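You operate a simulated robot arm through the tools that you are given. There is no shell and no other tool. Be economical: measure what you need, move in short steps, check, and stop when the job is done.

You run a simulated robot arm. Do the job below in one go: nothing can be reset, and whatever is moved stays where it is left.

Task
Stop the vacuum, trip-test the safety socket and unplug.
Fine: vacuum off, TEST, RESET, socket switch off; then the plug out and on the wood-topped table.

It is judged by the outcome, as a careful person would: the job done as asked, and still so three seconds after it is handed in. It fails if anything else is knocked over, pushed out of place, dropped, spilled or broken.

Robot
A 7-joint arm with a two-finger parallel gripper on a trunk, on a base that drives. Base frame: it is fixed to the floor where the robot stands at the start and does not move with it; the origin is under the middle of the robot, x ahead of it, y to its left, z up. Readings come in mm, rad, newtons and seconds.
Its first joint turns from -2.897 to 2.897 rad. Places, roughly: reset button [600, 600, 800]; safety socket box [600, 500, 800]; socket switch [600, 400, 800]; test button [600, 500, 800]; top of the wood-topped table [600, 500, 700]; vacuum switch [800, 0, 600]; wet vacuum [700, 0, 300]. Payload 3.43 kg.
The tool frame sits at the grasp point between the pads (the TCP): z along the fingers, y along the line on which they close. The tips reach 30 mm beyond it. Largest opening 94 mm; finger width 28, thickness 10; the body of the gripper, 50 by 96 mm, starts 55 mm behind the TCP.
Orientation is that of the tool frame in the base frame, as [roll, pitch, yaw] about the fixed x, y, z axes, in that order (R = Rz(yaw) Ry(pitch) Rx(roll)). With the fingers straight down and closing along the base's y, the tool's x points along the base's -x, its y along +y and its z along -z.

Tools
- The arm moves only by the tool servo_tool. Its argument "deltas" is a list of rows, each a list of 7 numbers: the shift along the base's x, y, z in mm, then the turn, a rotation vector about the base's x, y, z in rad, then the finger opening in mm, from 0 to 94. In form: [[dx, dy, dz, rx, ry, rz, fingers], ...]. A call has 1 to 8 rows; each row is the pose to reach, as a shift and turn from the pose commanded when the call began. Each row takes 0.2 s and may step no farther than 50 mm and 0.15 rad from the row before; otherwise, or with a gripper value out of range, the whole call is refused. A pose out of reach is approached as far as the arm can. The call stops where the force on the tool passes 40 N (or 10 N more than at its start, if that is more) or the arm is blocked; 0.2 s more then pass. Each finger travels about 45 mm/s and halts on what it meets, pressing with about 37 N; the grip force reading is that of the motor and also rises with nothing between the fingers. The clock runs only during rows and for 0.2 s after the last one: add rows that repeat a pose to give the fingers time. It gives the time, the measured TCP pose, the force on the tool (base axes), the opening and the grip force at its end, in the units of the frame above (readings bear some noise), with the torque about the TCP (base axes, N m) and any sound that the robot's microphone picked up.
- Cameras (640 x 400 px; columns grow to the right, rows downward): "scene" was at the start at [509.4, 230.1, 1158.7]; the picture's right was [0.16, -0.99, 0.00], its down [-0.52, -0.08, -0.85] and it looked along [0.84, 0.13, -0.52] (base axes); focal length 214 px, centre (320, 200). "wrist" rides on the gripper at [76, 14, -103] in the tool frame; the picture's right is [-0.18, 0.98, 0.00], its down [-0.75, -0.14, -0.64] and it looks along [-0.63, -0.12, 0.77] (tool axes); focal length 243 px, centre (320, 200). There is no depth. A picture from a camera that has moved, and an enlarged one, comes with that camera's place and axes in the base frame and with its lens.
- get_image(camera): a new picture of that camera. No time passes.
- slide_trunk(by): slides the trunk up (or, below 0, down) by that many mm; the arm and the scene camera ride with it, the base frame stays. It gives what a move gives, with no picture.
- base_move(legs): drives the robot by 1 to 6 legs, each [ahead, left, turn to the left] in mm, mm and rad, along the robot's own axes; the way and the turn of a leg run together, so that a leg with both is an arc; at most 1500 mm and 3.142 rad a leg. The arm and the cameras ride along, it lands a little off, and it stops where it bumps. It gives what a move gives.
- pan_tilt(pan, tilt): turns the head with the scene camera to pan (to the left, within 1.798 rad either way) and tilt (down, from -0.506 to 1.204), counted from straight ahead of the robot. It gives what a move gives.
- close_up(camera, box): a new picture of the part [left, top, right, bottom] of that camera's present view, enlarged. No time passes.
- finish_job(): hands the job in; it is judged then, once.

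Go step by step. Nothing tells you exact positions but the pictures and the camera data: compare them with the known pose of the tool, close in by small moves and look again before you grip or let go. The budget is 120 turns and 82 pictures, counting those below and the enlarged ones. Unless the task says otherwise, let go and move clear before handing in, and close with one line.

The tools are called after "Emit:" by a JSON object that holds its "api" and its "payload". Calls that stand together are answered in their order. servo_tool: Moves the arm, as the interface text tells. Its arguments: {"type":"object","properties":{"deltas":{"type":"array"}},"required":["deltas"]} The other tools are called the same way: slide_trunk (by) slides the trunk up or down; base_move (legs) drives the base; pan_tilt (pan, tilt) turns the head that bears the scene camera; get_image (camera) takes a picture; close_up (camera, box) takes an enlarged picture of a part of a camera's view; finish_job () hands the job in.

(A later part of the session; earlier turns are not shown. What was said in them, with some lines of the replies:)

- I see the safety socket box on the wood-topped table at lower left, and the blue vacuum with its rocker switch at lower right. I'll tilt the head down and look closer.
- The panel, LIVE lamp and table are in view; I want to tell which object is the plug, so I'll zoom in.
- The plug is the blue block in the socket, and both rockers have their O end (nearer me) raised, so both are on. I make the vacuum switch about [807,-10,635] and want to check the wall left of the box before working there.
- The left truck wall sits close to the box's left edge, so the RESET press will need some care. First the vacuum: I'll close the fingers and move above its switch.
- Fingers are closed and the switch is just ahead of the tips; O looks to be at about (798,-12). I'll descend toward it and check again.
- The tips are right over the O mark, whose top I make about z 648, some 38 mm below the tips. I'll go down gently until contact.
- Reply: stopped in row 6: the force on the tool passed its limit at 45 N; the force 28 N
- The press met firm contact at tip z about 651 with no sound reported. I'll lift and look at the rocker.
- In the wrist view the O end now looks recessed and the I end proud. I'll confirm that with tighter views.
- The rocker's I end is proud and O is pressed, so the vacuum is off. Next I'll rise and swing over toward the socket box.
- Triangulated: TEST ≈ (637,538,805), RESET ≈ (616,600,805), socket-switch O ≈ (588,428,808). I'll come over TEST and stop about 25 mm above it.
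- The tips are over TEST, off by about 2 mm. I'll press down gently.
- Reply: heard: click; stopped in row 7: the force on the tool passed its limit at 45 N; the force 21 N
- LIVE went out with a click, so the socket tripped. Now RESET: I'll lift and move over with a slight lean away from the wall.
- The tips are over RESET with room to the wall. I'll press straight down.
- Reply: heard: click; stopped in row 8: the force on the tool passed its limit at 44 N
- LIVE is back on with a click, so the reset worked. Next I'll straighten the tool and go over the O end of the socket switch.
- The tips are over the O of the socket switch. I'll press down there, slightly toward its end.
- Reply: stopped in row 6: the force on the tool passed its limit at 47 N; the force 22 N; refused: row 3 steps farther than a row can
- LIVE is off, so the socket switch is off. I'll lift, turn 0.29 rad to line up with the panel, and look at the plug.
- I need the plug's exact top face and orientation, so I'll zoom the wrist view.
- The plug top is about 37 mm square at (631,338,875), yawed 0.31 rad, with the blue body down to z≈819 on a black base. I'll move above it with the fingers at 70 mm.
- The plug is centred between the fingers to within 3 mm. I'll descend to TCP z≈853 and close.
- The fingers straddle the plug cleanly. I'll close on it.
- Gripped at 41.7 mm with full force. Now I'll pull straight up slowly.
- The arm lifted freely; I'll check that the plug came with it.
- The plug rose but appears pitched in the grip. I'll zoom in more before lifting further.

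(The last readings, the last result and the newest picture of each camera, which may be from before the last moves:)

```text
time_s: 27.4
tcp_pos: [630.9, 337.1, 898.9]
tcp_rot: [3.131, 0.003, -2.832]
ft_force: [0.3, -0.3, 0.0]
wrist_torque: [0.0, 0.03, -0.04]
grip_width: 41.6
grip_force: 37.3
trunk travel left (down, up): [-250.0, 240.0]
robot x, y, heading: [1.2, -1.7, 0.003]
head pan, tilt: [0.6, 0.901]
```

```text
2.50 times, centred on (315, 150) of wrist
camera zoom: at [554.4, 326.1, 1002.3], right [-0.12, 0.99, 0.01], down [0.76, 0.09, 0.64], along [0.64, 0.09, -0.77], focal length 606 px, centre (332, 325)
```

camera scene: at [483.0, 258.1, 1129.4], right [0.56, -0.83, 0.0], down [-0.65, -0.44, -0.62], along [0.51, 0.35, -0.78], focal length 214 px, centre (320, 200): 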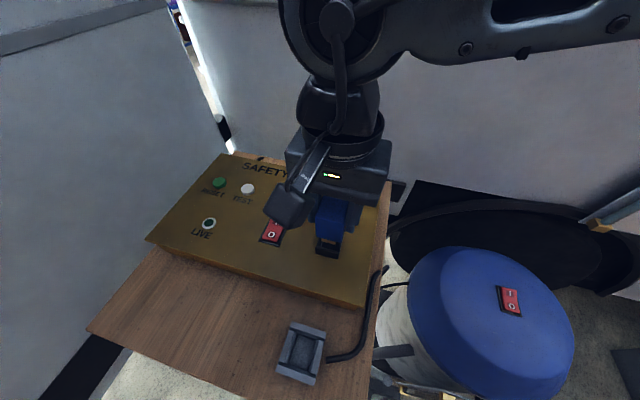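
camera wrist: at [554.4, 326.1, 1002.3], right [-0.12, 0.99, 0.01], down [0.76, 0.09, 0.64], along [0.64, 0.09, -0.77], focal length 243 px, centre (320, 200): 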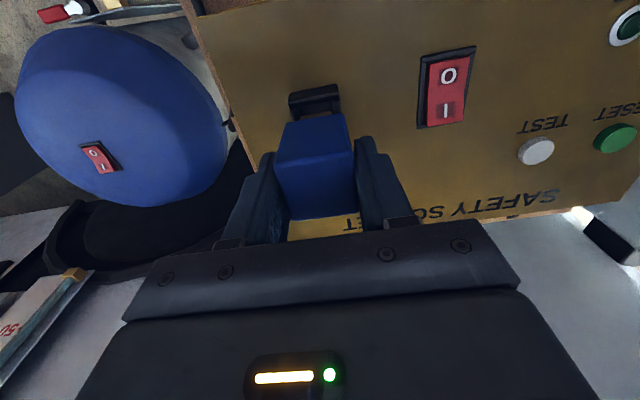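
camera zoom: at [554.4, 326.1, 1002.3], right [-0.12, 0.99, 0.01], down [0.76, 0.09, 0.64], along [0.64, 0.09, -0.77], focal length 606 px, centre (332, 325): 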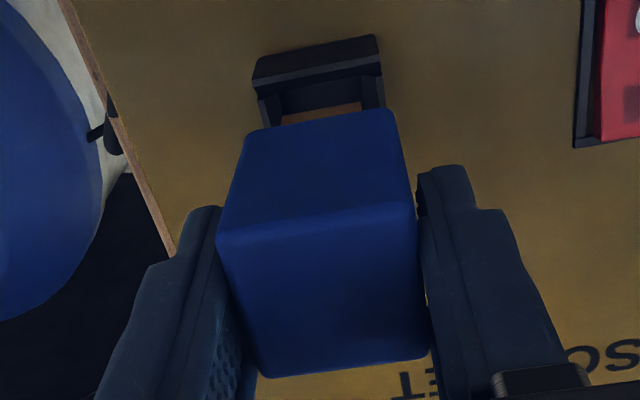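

By triangulation the plug is still level but slid about 27 mm down in the grip on breaking free, and it's now out of the socket bracket. I'll lift slowly and check that it holds.

Emit:
{"api": "servo_tool", "payload": {"deltas": [[0, 0, 8, 0, 0, 0, 20], [0, 0, 18, 0, 0, 0, 20], [0, 0, 28, 0, 0, 0, 20], [0, 0, 38, 0, 0, 0, 20], [0, 0, 48, 0, 0, 0, 20]]}}

Emit:
{"api": "get_image", "payload": {"camera": "wrist"}}

Emit:
{"api": "close_up", "payload": {"camera": "scene", "box": [240, 130, 400, 280]}}

```text
time_s: 28.6
tcp_pos: [632.1, 336.8, 946.9]
tcp_rot: [3.131, 0.003, -2.832]
ft_force: [-0.2, -0.1, -1.2]
wrist_torque: [0.02, 0.0, 0.0]
grip_width: 41.8
grip_force: 36.7
trunk travel left (down, up): [-250.0, 240.0]
robot x, y, heading: [3.2, -3.4, -0.001]
head pan, tilt: [0.6, 0.901]
```

```text
41 pictures are left
camera wrist: at [554.4, 326.5, 1049.3], right [-0.12, 0.99, 0.01], down [0.76, 0.09, 0.64], along [0.64, 0.09, -0.77], focal length 243 px, centre (320, 200)
```

wrist: 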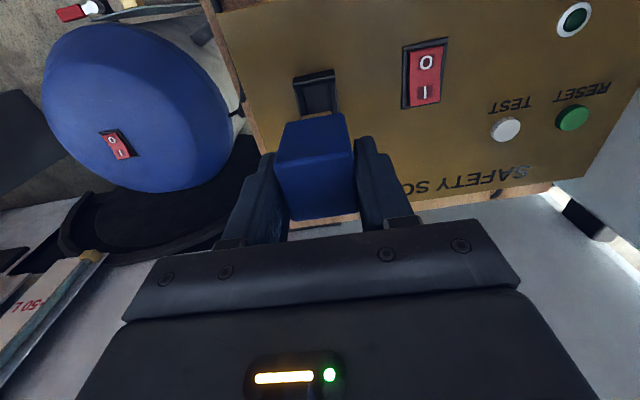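

```text
2.67 times, centred on (320, 205) of scene
camera zoom: at [482.9, 258.1, 1129.4], right [0.56, -0.83, 0.0], down [-0.65, -0.44, -0.62], along [0.51, 0.35, -0.78], focal length 572 px, centre (320, 187)
```

zoom: 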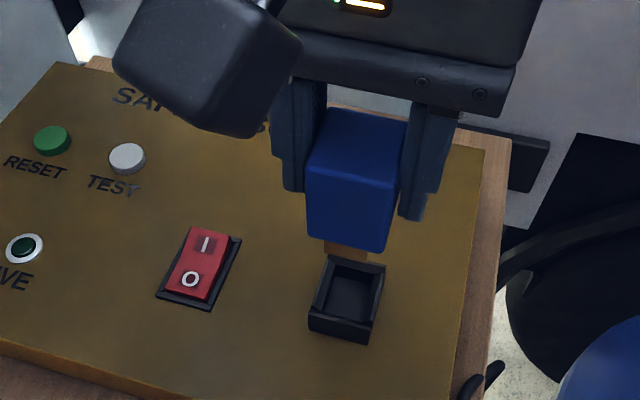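

The plug holds firmly and there's a brass-coloured part below it. I'll look closer at the underside and at the tray on the table.

Emit:
{"api": "close_up", "payload": {"camera": "scene", "box": [310, 160, 360, 225]}}

Emit:
{"api": "close_up", "payload": {"camera": "scene", "box": [260, 300, 360, 400]}}

```text
6.15 times, centred on (335, 192) of scene
camera zoom: at [482.9, 258.1, 1129.4], right [0.56, -0.83, 0.0], down [-0.65, -0.44, -0.62], along [0.51, 0.35, -0.78], focal length 1320 px, centre (228, 246)
```

zoom: 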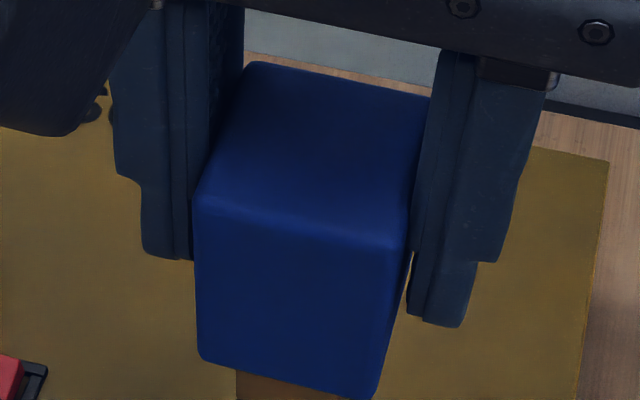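

```text
4.00 times, centred on (310, 350) of scene
camera zoom: at [482.9, 258.1, 1129.4], right [0.56, -0.83, 0.0], down [-0.65, -0.44, -0.62], along [0.51, 0.35, -0.78], focal length 858 px, centre (360, -400)
```

zoom: 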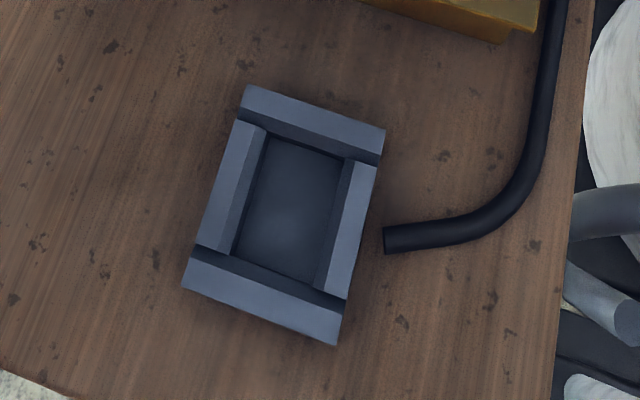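

The tray is a shallow cradle; before deciding where to set the plug I want to see its underside. I'll raise it to the scene camera's height.

Emit:
{"api": "servo_tool", "payload": {"deltas": [[5, 5, 40, 0, 0, 0, 20], [10, 10, 80, 0, 0, 0, 20], [15, 20, 120, 0, 0, 0, 20], [15, 30, 160, 0, 0, 0, 20], [15, 40, 200, 0, 0, 0, 20], [15, 50, 240, 0, 0, 0, 20], [15, 60, 280, 0, 0, 0, 20]]}}

Emit:
{"api": "pan_tilt", "payload": {"pan": 0.6, "tilt": 0.2}}

Emit:
{"api": "get_image", "payload": {"camera": "scene"}}

```text
time_s: 30.2
tcp_pos: [644.2, 394.9, 1230.4]
tcp_rot: [3.129, 0.004, -2.832]
ft_force: [0.4, -0.8, -0.9]
wrist_torque: [0.06, 0.02, -0.02]
grip_width: 41.8
grip_force: 37.0
trunk travel left (down, up): [-250.0, 240.0]
robot x, y, heading: [0.4, -1.0, -0.0]
head pan, tilt: [0.6, 0.901]
```

```text
time_s: 31.2
tcp_pos: [644.0, 395.2, 1228.4]
tcp_rot: [3.132, 0.003, -2.83]
ft_force: [-0.6, -0.7, -1.8]
wrist_torque: [0.04, -0.02, -0.02]
grip_width: 41.6
grip_force: 37.2
trunk travel left (down, up): [-250.0, 240.0]
robot x, y, heading: [0.6, -2.7, -0.0]
head pan, tilt: [0.6, 0.201]
```

```text
37 pictures are left
camera scene: at [497.5, 268.1, 1190.9], right [0.56, -0.83, 0.0], down [-0.17, -0.11, -0.98], along [0.81, 0.55, -0.2], focal length 214 px, centre (320, 200)
```

scene: 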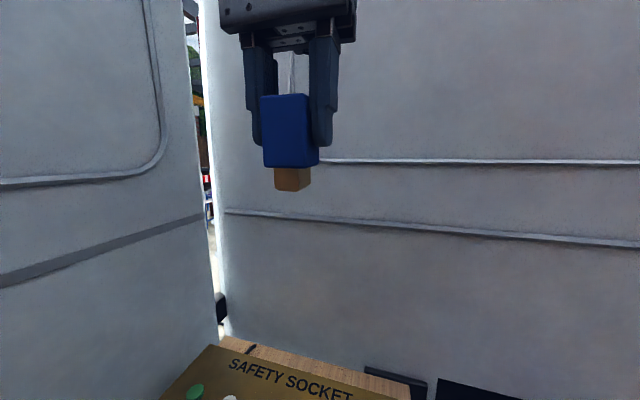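

The plug is a blue body about 56 mm tall with a square brass block under it, its bottom about 65 mm below the TCP. It can stand on bare wood, so I'll carry it over the clear wood in front of the box, around (445,470), and look.

Emit:
{"api": "servo_tool", "payload": {"deltas": [[-20, 10, -30, 0, 0, 0, 20], [-45, 20, -60, 0, 0, 0, 20], [-72, 30, -92, 0, 0, 0, 20], [-100, 40, -125, 0, 0, 0, 20], [-130, 50, -158, 0, 0, 0, 20], [-160, 60, -190, 0, 0, 0, 20], [-185, 70, -225, 0, 0, 0, 20], [-199, 75, -262, 0, 0, 0, 20]]}}

Emit:
{"api": "pan_tilt", "payload": {"pan": 0.7, "tilt": 1.1}}

Emit:
{"api": "get_image", "payload": {"camera": "scene"}}

Emit:
{"api": "get_image", "payload": {"camera": "wrist"}}

```text
time_s: 33.0
tcp_pos: [447.7, 472.6, 964.4]
tcp_rot: [3.13, 0.005, -2.832]
ft_force: [0.4, -0.3, -0.6]
wrist_torque: [-0.02, -0.02, 0.01]
grip_width: 41.5
grip_force: 36.9
trunk travel left (down, up): [-250.0, 240.0]
robot x, y, heading: [-0.3, -0.6, -0.002]
head pan, tilt: [0.6, 0.201]
```

```text
time_s: 34.2
tcp_pos: [447.4, 472.7, 964.0]
tcp_rot: [3.13, 0.003, -2.831]
ft_force: [0.4, -0.2, -1.3]
wrist_torque: [-0.02, 0.01, -0.01]
grip_width: 41.9
grip_force: 37.5
trunk travel left (down, up): [-250.0, 240.0]
robot x, y, heading: [2.3, 2.0, 0.001]
head pan, tilt: [0.7, 1.1]
```

```text
36 pictures are left
camera scene: at [468.9, 256.2, 1115.6], right [0.64, -0.77, 0.0], down [-0.68, -0.57, -0.45], along [0.35, 0.29, -0.89], focal length 214 px, centre (320, 200)
```

scene: 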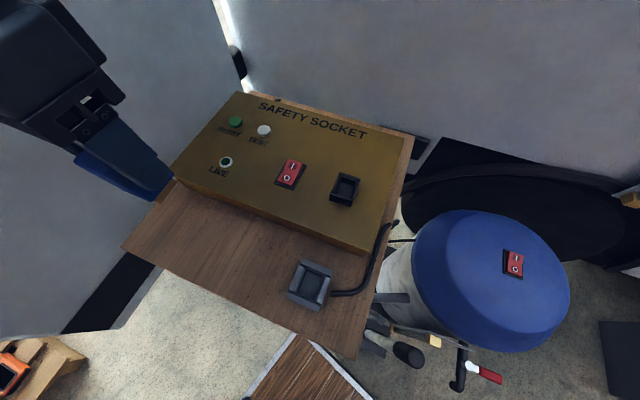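

```text
35 pictures are left
camera wrist: at [370.7, 463.2, 1068.0], right [-0.12, 0.99, 0.01], down [0.76, 0.09, 0.64], along [0.64, 0.09, -0.77], focal length 243 px, centre (320, 200)
```

wrist: 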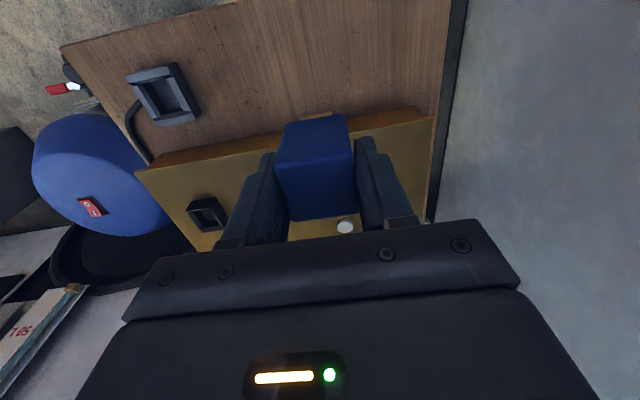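

The bare wood strip spans roughly x 360–517 at y≈465, with its top near z≈737. My spot at (447,472) is mid-strip, so I'll descend to about 28 mm above it.

Emit:
{"api": "servo_tool", "payload": {"deltas": [[0, 0, -35, 0.005, 0, 0, 20], [0, 0, -70, 0.01, 0, 0, 20], [0, 0, -100, 0.01, 0, 0, 20], [0, 0, -122, 0.01, 0, 0, 20], [0, 0, -134, 0.01, 0, 0, 20]]}}

Emit:
{"api": "get_image", "payload": {"camera": "scene"}}

Emit:
{"api": "get_image", "payload": {"camera": "wrist"}}

```text
time_s: 35.4
tcp_pos: [447.1, 473.2, 831.8]
tcp_rot: [3.121, 0.006, -2.832]
ft_force: [-1.2, 0.5, -1.0]
wrist_torque: [0.0, -0.02, 0.01]
grip_width: 41.7
grip_force: 36.6
trunk travel left (down, up): [-250.0, 240.0]
robot x, y, heading: [1.8, -0.0, -0.001]
head pan, tilt: [0.7, 1.1]
```

```text
34 pictures are left
camera scene: at [468.8, 256.1, 1115.6], right [0.64, -0.77, 0.0], down [-0.68, -0.57, -0.45], along [0.35, 0.29, -0.89], focal length 214 px, centre (320, 200)
```

scene: 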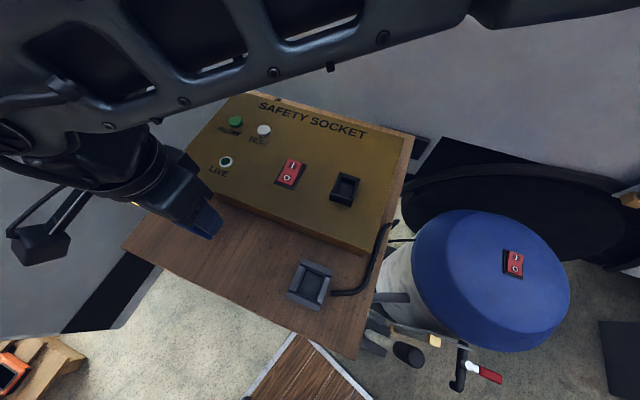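

```text
33 pictures are left
camera wrist: at [369.7, 461.9, 934.6], right [-0.12, 0.99, 0.02], down [0.76, 0.08, 0.64], along [0.64, 0.1, -0.76], focal length 243 px, centre (320, 200)
```

wrist: 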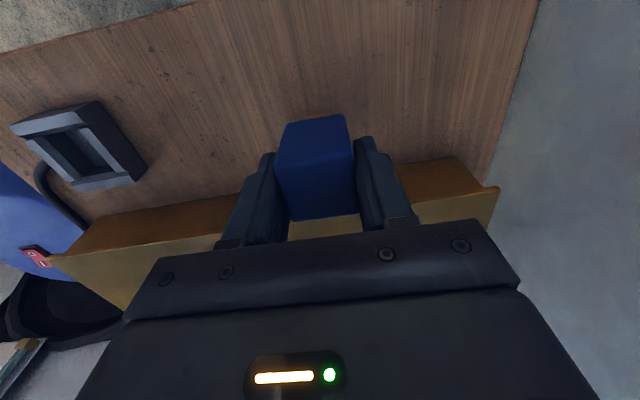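

The spot is clear wood. I'll level the tool and lower gently until contact.

Emit:
{"api": "servo_tool", "payload": {"deltas": [[0, 0, -10, -0.019, -0.006, 0, 20], [0, 0, -18, -0.019, -0.006, 0, 20], [0, 0, -22, -0.019, -0.006, 0, 20], [0, 0, -25, -0.019, -0.006, 0, 20]]}}

Emit:
{"api": "close_up", "payload": {"camera": "scene", "box": [150, 160, 270, 260]}}

```text
time_s: 36.4
tcp_pos: [446.9, 471.3, 807.1]
tcp_rot: [3.141, 0.007, -2.831]
ft_force: [-0.4, -2.4, 13.6]
wrist_torque: [-0.22, 0.12, 0.03]
grip_width: 41.7
grip_force: 37.0
trunk travel left (down, up): [-250.0, 240.0]
robot x, y, heading: [-3.9, 0.6, 0.002]
head pan, tilt: [0.7, 1.1]
```

```text
4.00 times, centred on (210, 210) of scene
camera zoom: at [468.7, 255.9, 1116.1], right [0.64, -0.77, 0.0], down [-0.68, -0.57, -0.45], along [0.35, 0.29, -0.89], focal length 858 px, centre (760, 160)
```

zoom: 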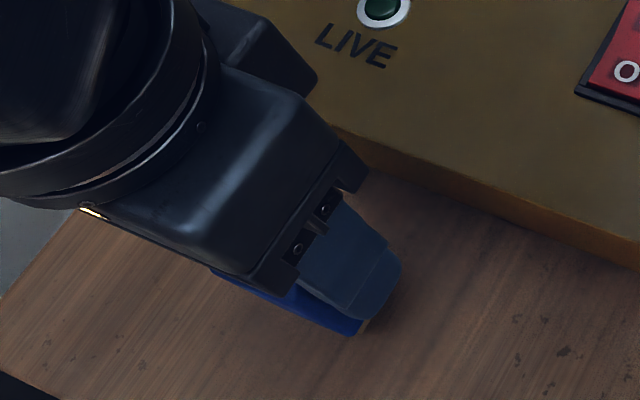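

The plug has touched down with 13.6 N at TCP z 807. I'll ease off slightly and open slowly.

Emit:
{"api": "servo_tool", "payload": {"deltas": [[0, 0, 0.6, 0, 0, 0, 38], [0, 0, 0.6, 0, 0, 0, 42], [0, 0, 0.6, 0, 0, 0, 45], [0, 0, 0.6, 0, 0, 0, 52], [0, 0, 0.6, 0, 0, 0, 60], [0, 0, 0.6, 0, 0, 0, 70], [0, 0, 0.6, 0, 0, 0, 70]]}}

Emit:
{"api": "get_image", "payload": {"camera": "wrist"}}

```text
time_s: 38.0
tcp_pos: [448.3, 471.6, 806.5]
tcp_rot: [3.141, 0.008, -2.832]
ft_force: [1.5, 1.3, -0.5]
wrist_torque: [-0.01, -0.02, -0.01]
grip_width: 69.6
grip_force: 0.1
trunk travel left (down, up): [-250.0, 240.0]
robot x, y, heading: [-3.3, 1.2, 0.003]
head pan, tilt: [0.7, 1.1]
```

```text
31 pictures are left
camera wrist: at [370.0, 462.4, 909.4], right [-0.12, 0.99, 0.0], down [0.76, 0.09, 0.65], along [0.64, 0.08, -0.76], focal length 243 px, centre (320, 200)
```

wrist: 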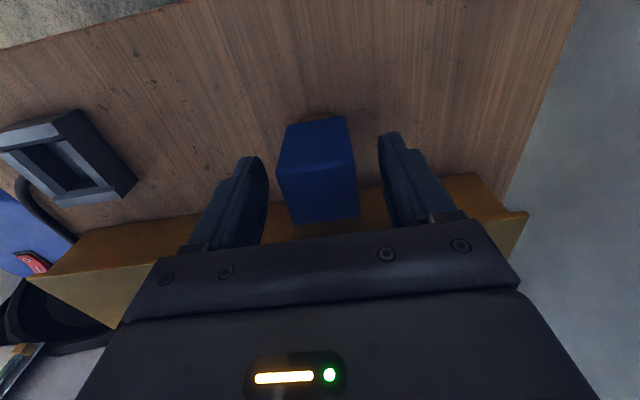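

The plug stands upright on the wood, free of the fingers. I'll withdraw straight up and then check everything.

Emit:
{"api": "servo_tool", "payload": {"deltas": [[0, 0, 20, 0, 0, 0, 72], [0, 0, 50, 0, 0, 0, 72], [0, 0, 95, 0, 0, 0, 72], [0, 0, 140, 0, 0, 0, 72], [0, 0, 185, 0, 0, 0, 72], [0, 0, 230, 0, 0, 0, 72], [20, -10, 270, 0, 0, 0, 72], [50, -10, 300, 0, 0, 0, 72]]}}

Emit:
{"api": "get_image", "payload": {"camera": "scene"}}

Emit:
{"api": "get_image", "payload": {"camera": "wrist"}}

```text
time_s: 39.8
tcp_pos: [497.1, 460.8, 1107.2]
tcp_rot: [3.141, 0.006, -2.831]
ft_force: [0.0, -0.3, 0.5]
wrist_torque: [-0.01, 0.0, -0.01]
grip_width: 71.7
grip_force: 0.1
trunk travel left (down, up): [-250.0, 240.0]
robot x, y, heading: [-2.7, 0.7, -0.003]
head pan, tilt: [0.7, 1.1]
```

```text
30 pictures are left
camera scene: at [468.7, 256.5, 1115.5], right [0.64, -0.76, 0.0], down [-0.68, -0.57, -0.45], along [0.35, 0.29, -0.89], focal length 214 px, centre (320, 200)
```

scene: 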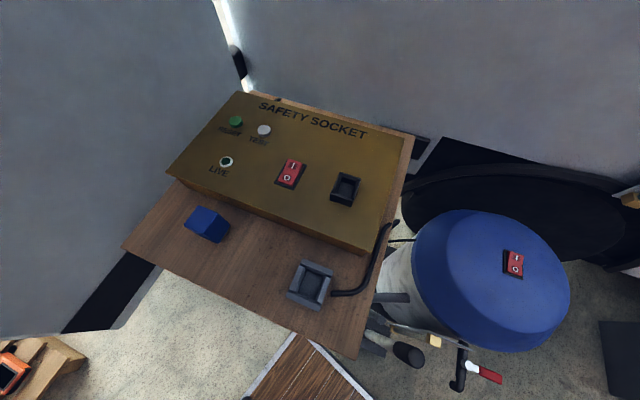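

```text
29 pictures are left
camera wrist: at [419.7, 452.4, 1209.9], right [-0.12, 0.99, 0.0], down [0.76, 0.09, 0.65], along [0.64, 0.08, -0.76], focal length 243 px, centre (320, 200)
```

wrist: 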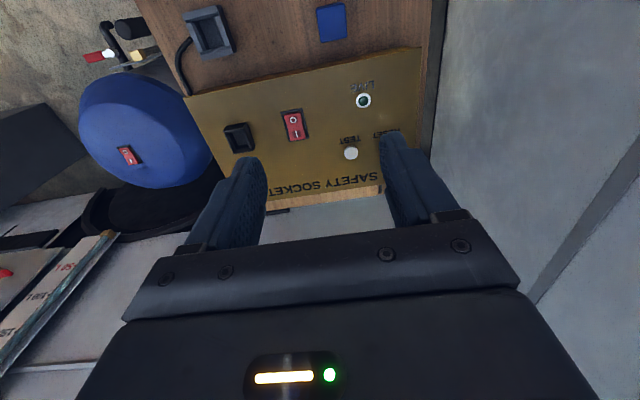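

The plug stands on the table with the arm clear. One last check of both rockers and the plug.

Emit:
{"api": "close_up", "payload": {"camera": "scene", "box": [265, 145, 325, 205]}}

Emit:
{"api": "close_up", "payload": {"camera": "scene", "box": [490, 240, 540, 285]}}

Emit:
{"api": "close_up", "payload": {"camera": "scene", "box": [150, 180, 270, 270]}}

```text
6.67 times, centred on (295, 175) of scene
camera zoom: at [468.7, 256.5, 1115.5], right [0.64, -0.76, 0.0], down [-0.68, -0.57, -0.45], along [0.35, 0.29, -0.89], focal length 1430 px, centre (487, 367)
```

zoom: 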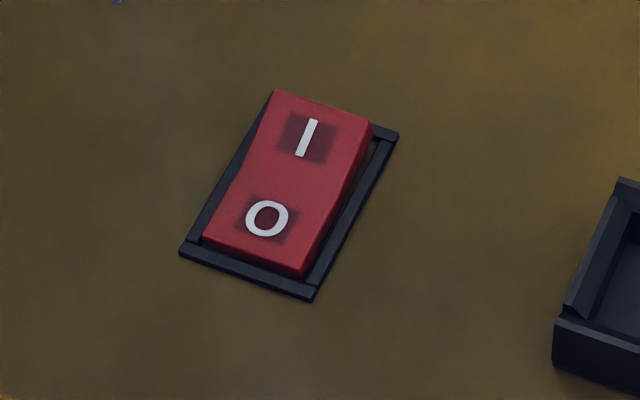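

```text
8.89 times, centred on (515, 262) of scene
camera zoom: at [468.7, 256.5, 1115.5], right [0.64, -0.76, 0.0], down [-0.68, -0.57, -0.45], along [0.35, 0.29, -0.89], focal length 1906 px, centre (-1413, -356)
```

zoom: 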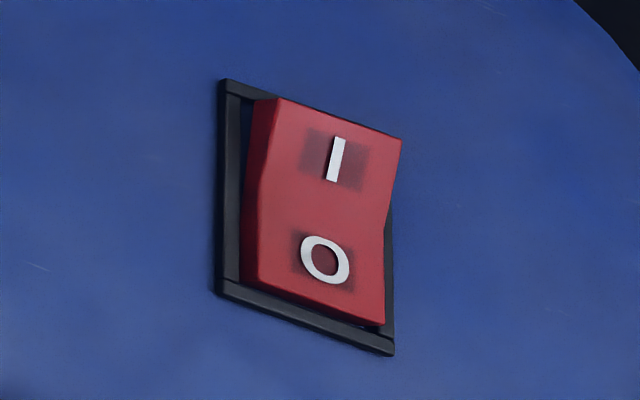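

```text
4.44 times, centred on (210, 225) of scene
camera zoom: at [468.7, 256.5, 1115.5], right [0.64, -0.76, 0.0], down [-0.68, -0.57, -0.45], along [0.35, 0.29, -0.89], focal length 953 px, centre (809, 89)
```

zoom: 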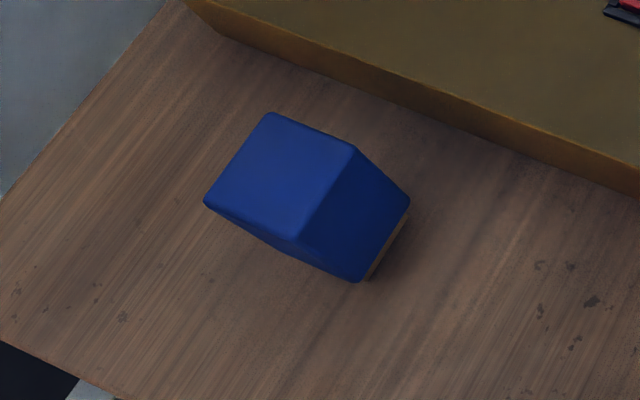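

Both rockers are at O, LIVE is dark, and the plug stands steady on the wood with the arm clear. Handing in.

Emit:
{"api": "finish_job", "payload": {}}

```text
The job is handed in.
```

The vacuum is off, TEST tripped the socket and RESET restored it, the socket switch is off, and the plug is out and standing on the wood-topped table.
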